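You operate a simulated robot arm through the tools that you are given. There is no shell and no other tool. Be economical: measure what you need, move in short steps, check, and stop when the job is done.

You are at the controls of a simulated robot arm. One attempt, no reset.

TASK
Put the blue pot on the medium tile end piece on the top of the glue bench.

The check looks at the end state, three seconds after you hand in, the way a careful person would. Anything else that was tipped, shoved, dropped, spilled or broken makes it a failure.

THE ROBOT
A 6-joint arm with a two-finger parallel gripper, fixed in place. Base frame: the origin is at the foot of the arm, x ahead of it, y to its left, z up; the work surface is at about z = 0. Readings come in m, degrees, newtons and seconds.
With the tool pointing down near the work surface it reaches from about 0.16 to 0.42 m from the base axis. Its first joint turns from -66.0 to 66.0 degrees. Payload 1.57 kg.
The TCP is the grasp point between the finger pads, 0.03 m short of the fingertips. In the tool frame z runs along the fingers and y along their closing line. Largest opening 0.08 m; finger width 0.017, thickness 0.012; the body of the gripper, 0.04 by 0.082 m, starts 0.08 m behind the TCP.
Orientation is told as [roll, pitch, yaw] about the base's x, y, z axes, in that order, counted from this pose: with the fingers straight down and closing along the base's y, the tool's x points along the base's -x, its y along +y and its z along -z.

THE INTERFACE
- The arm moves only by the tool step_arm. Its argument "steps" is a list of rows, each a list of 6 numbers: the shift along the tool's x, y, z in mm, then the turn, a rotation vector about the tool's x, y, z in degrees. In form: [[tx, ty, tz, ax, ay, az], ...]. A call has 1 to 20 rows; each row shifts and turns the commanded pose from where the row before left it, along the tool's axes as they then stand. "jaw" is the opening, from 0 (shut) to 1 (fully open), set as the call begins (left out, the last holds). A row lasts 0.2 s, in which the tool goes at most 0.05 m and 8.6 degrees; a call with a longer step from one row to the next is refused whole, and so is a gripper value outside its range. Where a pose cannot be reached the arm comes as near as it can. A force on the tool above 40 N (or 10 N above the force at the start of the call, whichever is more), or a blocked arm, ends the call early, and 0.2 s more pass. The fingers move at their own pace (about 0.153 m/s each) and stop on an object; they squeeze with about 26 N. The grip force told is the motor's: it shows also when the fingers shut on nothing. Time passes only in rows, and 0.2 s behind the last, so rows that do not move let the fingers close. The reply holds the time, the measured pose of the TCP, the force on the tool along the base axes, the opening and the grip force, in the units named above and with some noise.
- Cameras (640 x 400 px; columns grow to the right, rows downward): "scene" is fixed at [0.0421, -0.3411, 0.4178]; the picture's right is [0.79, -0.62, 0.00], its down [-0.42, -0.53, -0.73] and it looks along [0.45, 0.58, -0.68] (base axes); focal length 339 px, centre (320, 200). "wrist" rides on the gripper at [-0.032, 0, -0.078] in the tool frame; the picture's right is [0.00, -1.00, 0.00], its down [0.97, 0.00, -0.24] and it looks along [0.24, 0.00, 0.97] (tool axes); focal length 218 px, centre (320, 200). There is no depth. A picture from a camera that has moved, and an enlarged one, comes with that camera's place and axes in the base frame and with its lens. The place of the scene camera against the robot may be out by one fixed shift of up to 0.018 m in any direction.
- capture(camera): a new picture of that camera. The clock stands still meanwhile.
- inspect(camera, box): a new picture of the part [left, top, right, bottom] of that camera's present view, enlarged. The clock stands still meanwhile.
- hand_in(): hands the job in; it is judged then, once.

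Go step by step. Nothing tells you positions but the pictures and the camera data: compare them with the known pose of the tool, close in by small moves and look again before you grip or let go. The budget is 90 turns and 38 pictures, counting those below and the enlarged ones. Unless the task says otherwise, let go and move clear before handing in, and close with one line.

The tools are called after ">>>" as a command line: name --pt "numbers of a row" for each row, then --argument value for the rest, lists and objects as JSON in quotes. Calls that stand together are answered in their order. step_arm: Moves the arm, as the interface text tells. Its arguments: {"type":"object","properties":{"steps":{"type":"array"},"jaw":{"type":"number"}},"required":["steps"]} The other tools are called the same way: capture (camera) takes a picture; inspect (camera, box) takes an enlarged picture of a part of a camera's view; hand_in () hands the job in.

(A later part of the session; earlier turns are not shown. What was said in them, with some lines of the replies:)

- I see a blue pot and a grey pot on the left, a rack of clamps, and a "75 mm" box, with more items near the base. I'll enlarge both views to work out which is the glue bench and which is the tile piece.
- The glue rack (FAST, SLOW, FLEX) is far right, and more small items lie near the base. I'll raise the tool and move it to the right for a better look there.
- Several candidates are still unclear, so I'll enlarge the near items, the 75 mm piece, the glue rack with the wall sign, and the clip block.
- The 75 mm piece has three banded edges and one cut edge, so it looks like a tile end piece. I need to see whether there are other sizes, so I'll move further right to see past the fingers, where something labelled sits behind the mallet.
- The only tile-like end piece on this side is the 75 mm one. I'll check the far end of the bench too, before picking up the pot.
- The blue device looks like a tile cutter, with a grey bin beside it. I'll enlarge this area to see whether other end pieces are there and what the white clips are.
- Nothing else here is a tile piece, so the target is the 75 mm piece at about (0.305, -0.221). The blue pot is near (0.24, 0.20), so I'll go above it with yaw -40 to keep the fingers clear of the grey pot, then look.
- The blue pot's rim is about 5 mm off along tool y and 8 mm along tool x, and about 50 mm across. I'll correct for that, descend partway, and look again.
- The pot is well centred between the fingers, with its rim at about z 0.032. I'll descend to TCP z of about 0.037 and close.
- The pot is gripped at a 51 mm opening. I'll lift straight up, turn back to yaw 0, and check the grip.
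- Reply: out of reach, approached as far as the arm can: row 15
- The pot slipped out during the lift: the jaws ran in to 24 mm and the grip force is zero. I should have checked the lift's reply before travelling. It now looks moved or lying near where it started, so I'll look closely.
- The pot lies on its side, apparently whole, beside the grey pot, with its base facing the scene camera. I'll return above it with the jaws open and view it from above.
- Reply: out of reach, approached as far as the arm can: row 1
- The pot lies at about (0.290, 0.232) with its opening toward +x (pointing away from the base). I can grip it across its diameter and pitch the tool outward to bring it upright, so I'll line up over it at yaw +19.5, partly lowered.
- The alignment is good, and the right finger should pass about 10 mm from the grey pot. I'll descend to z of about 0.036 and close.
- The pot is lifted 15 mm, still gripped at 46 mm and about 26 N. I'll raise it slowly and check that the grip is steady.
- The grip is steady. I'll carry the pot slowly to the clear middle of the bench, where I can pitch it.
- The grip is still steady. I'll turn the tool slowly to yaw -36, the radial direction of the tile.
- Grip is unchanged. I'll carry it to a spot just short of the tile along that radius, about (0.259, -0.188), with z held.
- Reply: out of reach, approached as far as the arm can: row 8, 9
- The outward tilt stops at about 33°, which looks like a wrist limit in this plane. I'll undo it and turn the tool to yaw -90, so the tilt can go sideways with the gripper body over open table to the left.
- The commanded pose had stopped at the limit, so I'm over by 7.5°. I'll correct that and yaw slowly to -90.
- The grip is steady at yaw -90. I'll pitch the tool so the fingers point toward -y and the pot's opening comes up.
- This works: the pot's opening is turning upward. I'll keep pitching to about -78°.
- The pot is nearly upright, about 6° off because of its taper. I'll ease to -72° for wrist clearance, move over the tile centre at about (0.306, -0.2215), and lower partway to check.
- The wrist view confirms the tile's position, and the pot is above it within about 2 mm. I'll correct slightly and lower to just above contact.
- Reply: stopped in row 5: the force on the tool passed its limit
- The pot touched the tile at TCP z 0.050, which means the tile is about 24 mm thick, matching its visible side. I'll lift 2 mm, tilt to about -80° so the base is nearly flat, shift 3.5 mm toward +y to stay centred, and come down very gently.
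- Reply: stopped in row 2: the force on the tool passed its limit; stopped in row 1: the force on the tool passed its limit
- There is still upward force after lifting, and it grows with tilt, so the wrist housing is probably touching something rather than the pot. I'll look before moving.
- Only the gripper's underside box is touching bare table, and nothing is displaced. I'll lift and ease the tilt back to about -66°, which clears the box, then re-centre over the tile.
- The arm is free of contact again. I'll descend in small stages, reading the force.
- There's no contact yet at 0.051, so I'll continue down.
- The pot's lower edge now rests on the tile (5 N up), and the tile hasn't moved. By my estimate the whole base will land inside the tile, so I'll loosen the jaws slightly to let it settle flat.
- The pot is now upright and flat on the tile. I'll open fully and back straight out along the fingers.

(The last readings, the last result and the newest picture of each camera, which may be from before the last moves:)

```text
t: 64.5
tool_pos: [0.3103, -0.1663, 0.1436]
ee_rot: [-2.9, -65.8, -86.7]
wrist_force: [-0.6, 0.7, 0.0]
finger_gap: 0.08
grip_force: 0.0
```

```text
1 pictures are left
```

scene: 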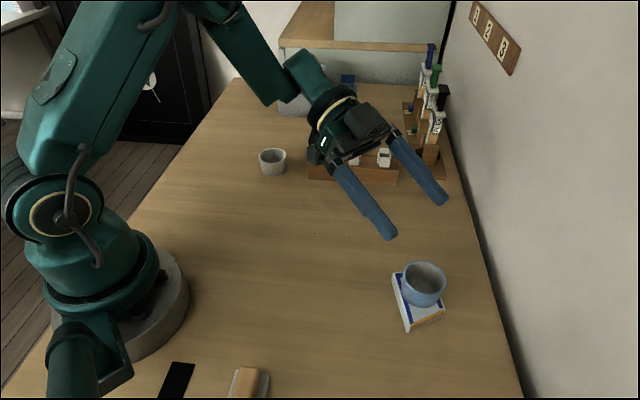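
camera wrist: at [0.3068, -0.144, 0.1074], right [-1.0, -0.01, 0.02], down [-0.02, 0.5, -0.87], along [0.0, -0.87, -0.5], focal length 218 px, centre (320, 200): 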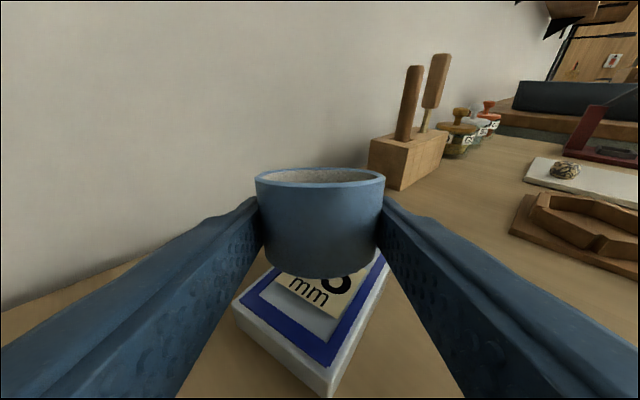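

The blue pot stands upright on the 75 mm tile end piece, the gripper is clear, and everything else I can see is in its original place. I'm handing in.

>>> hand_in

```text
The job is handed in.
```

The blue pot is standing upright on the 75 mm tile end piece on the bench, after I dropped it once on the way and had to pick it up off its side. I saw no damage to it. I took the 75 mm piece to be the "medium" one because it was the only tile end piece I could find.
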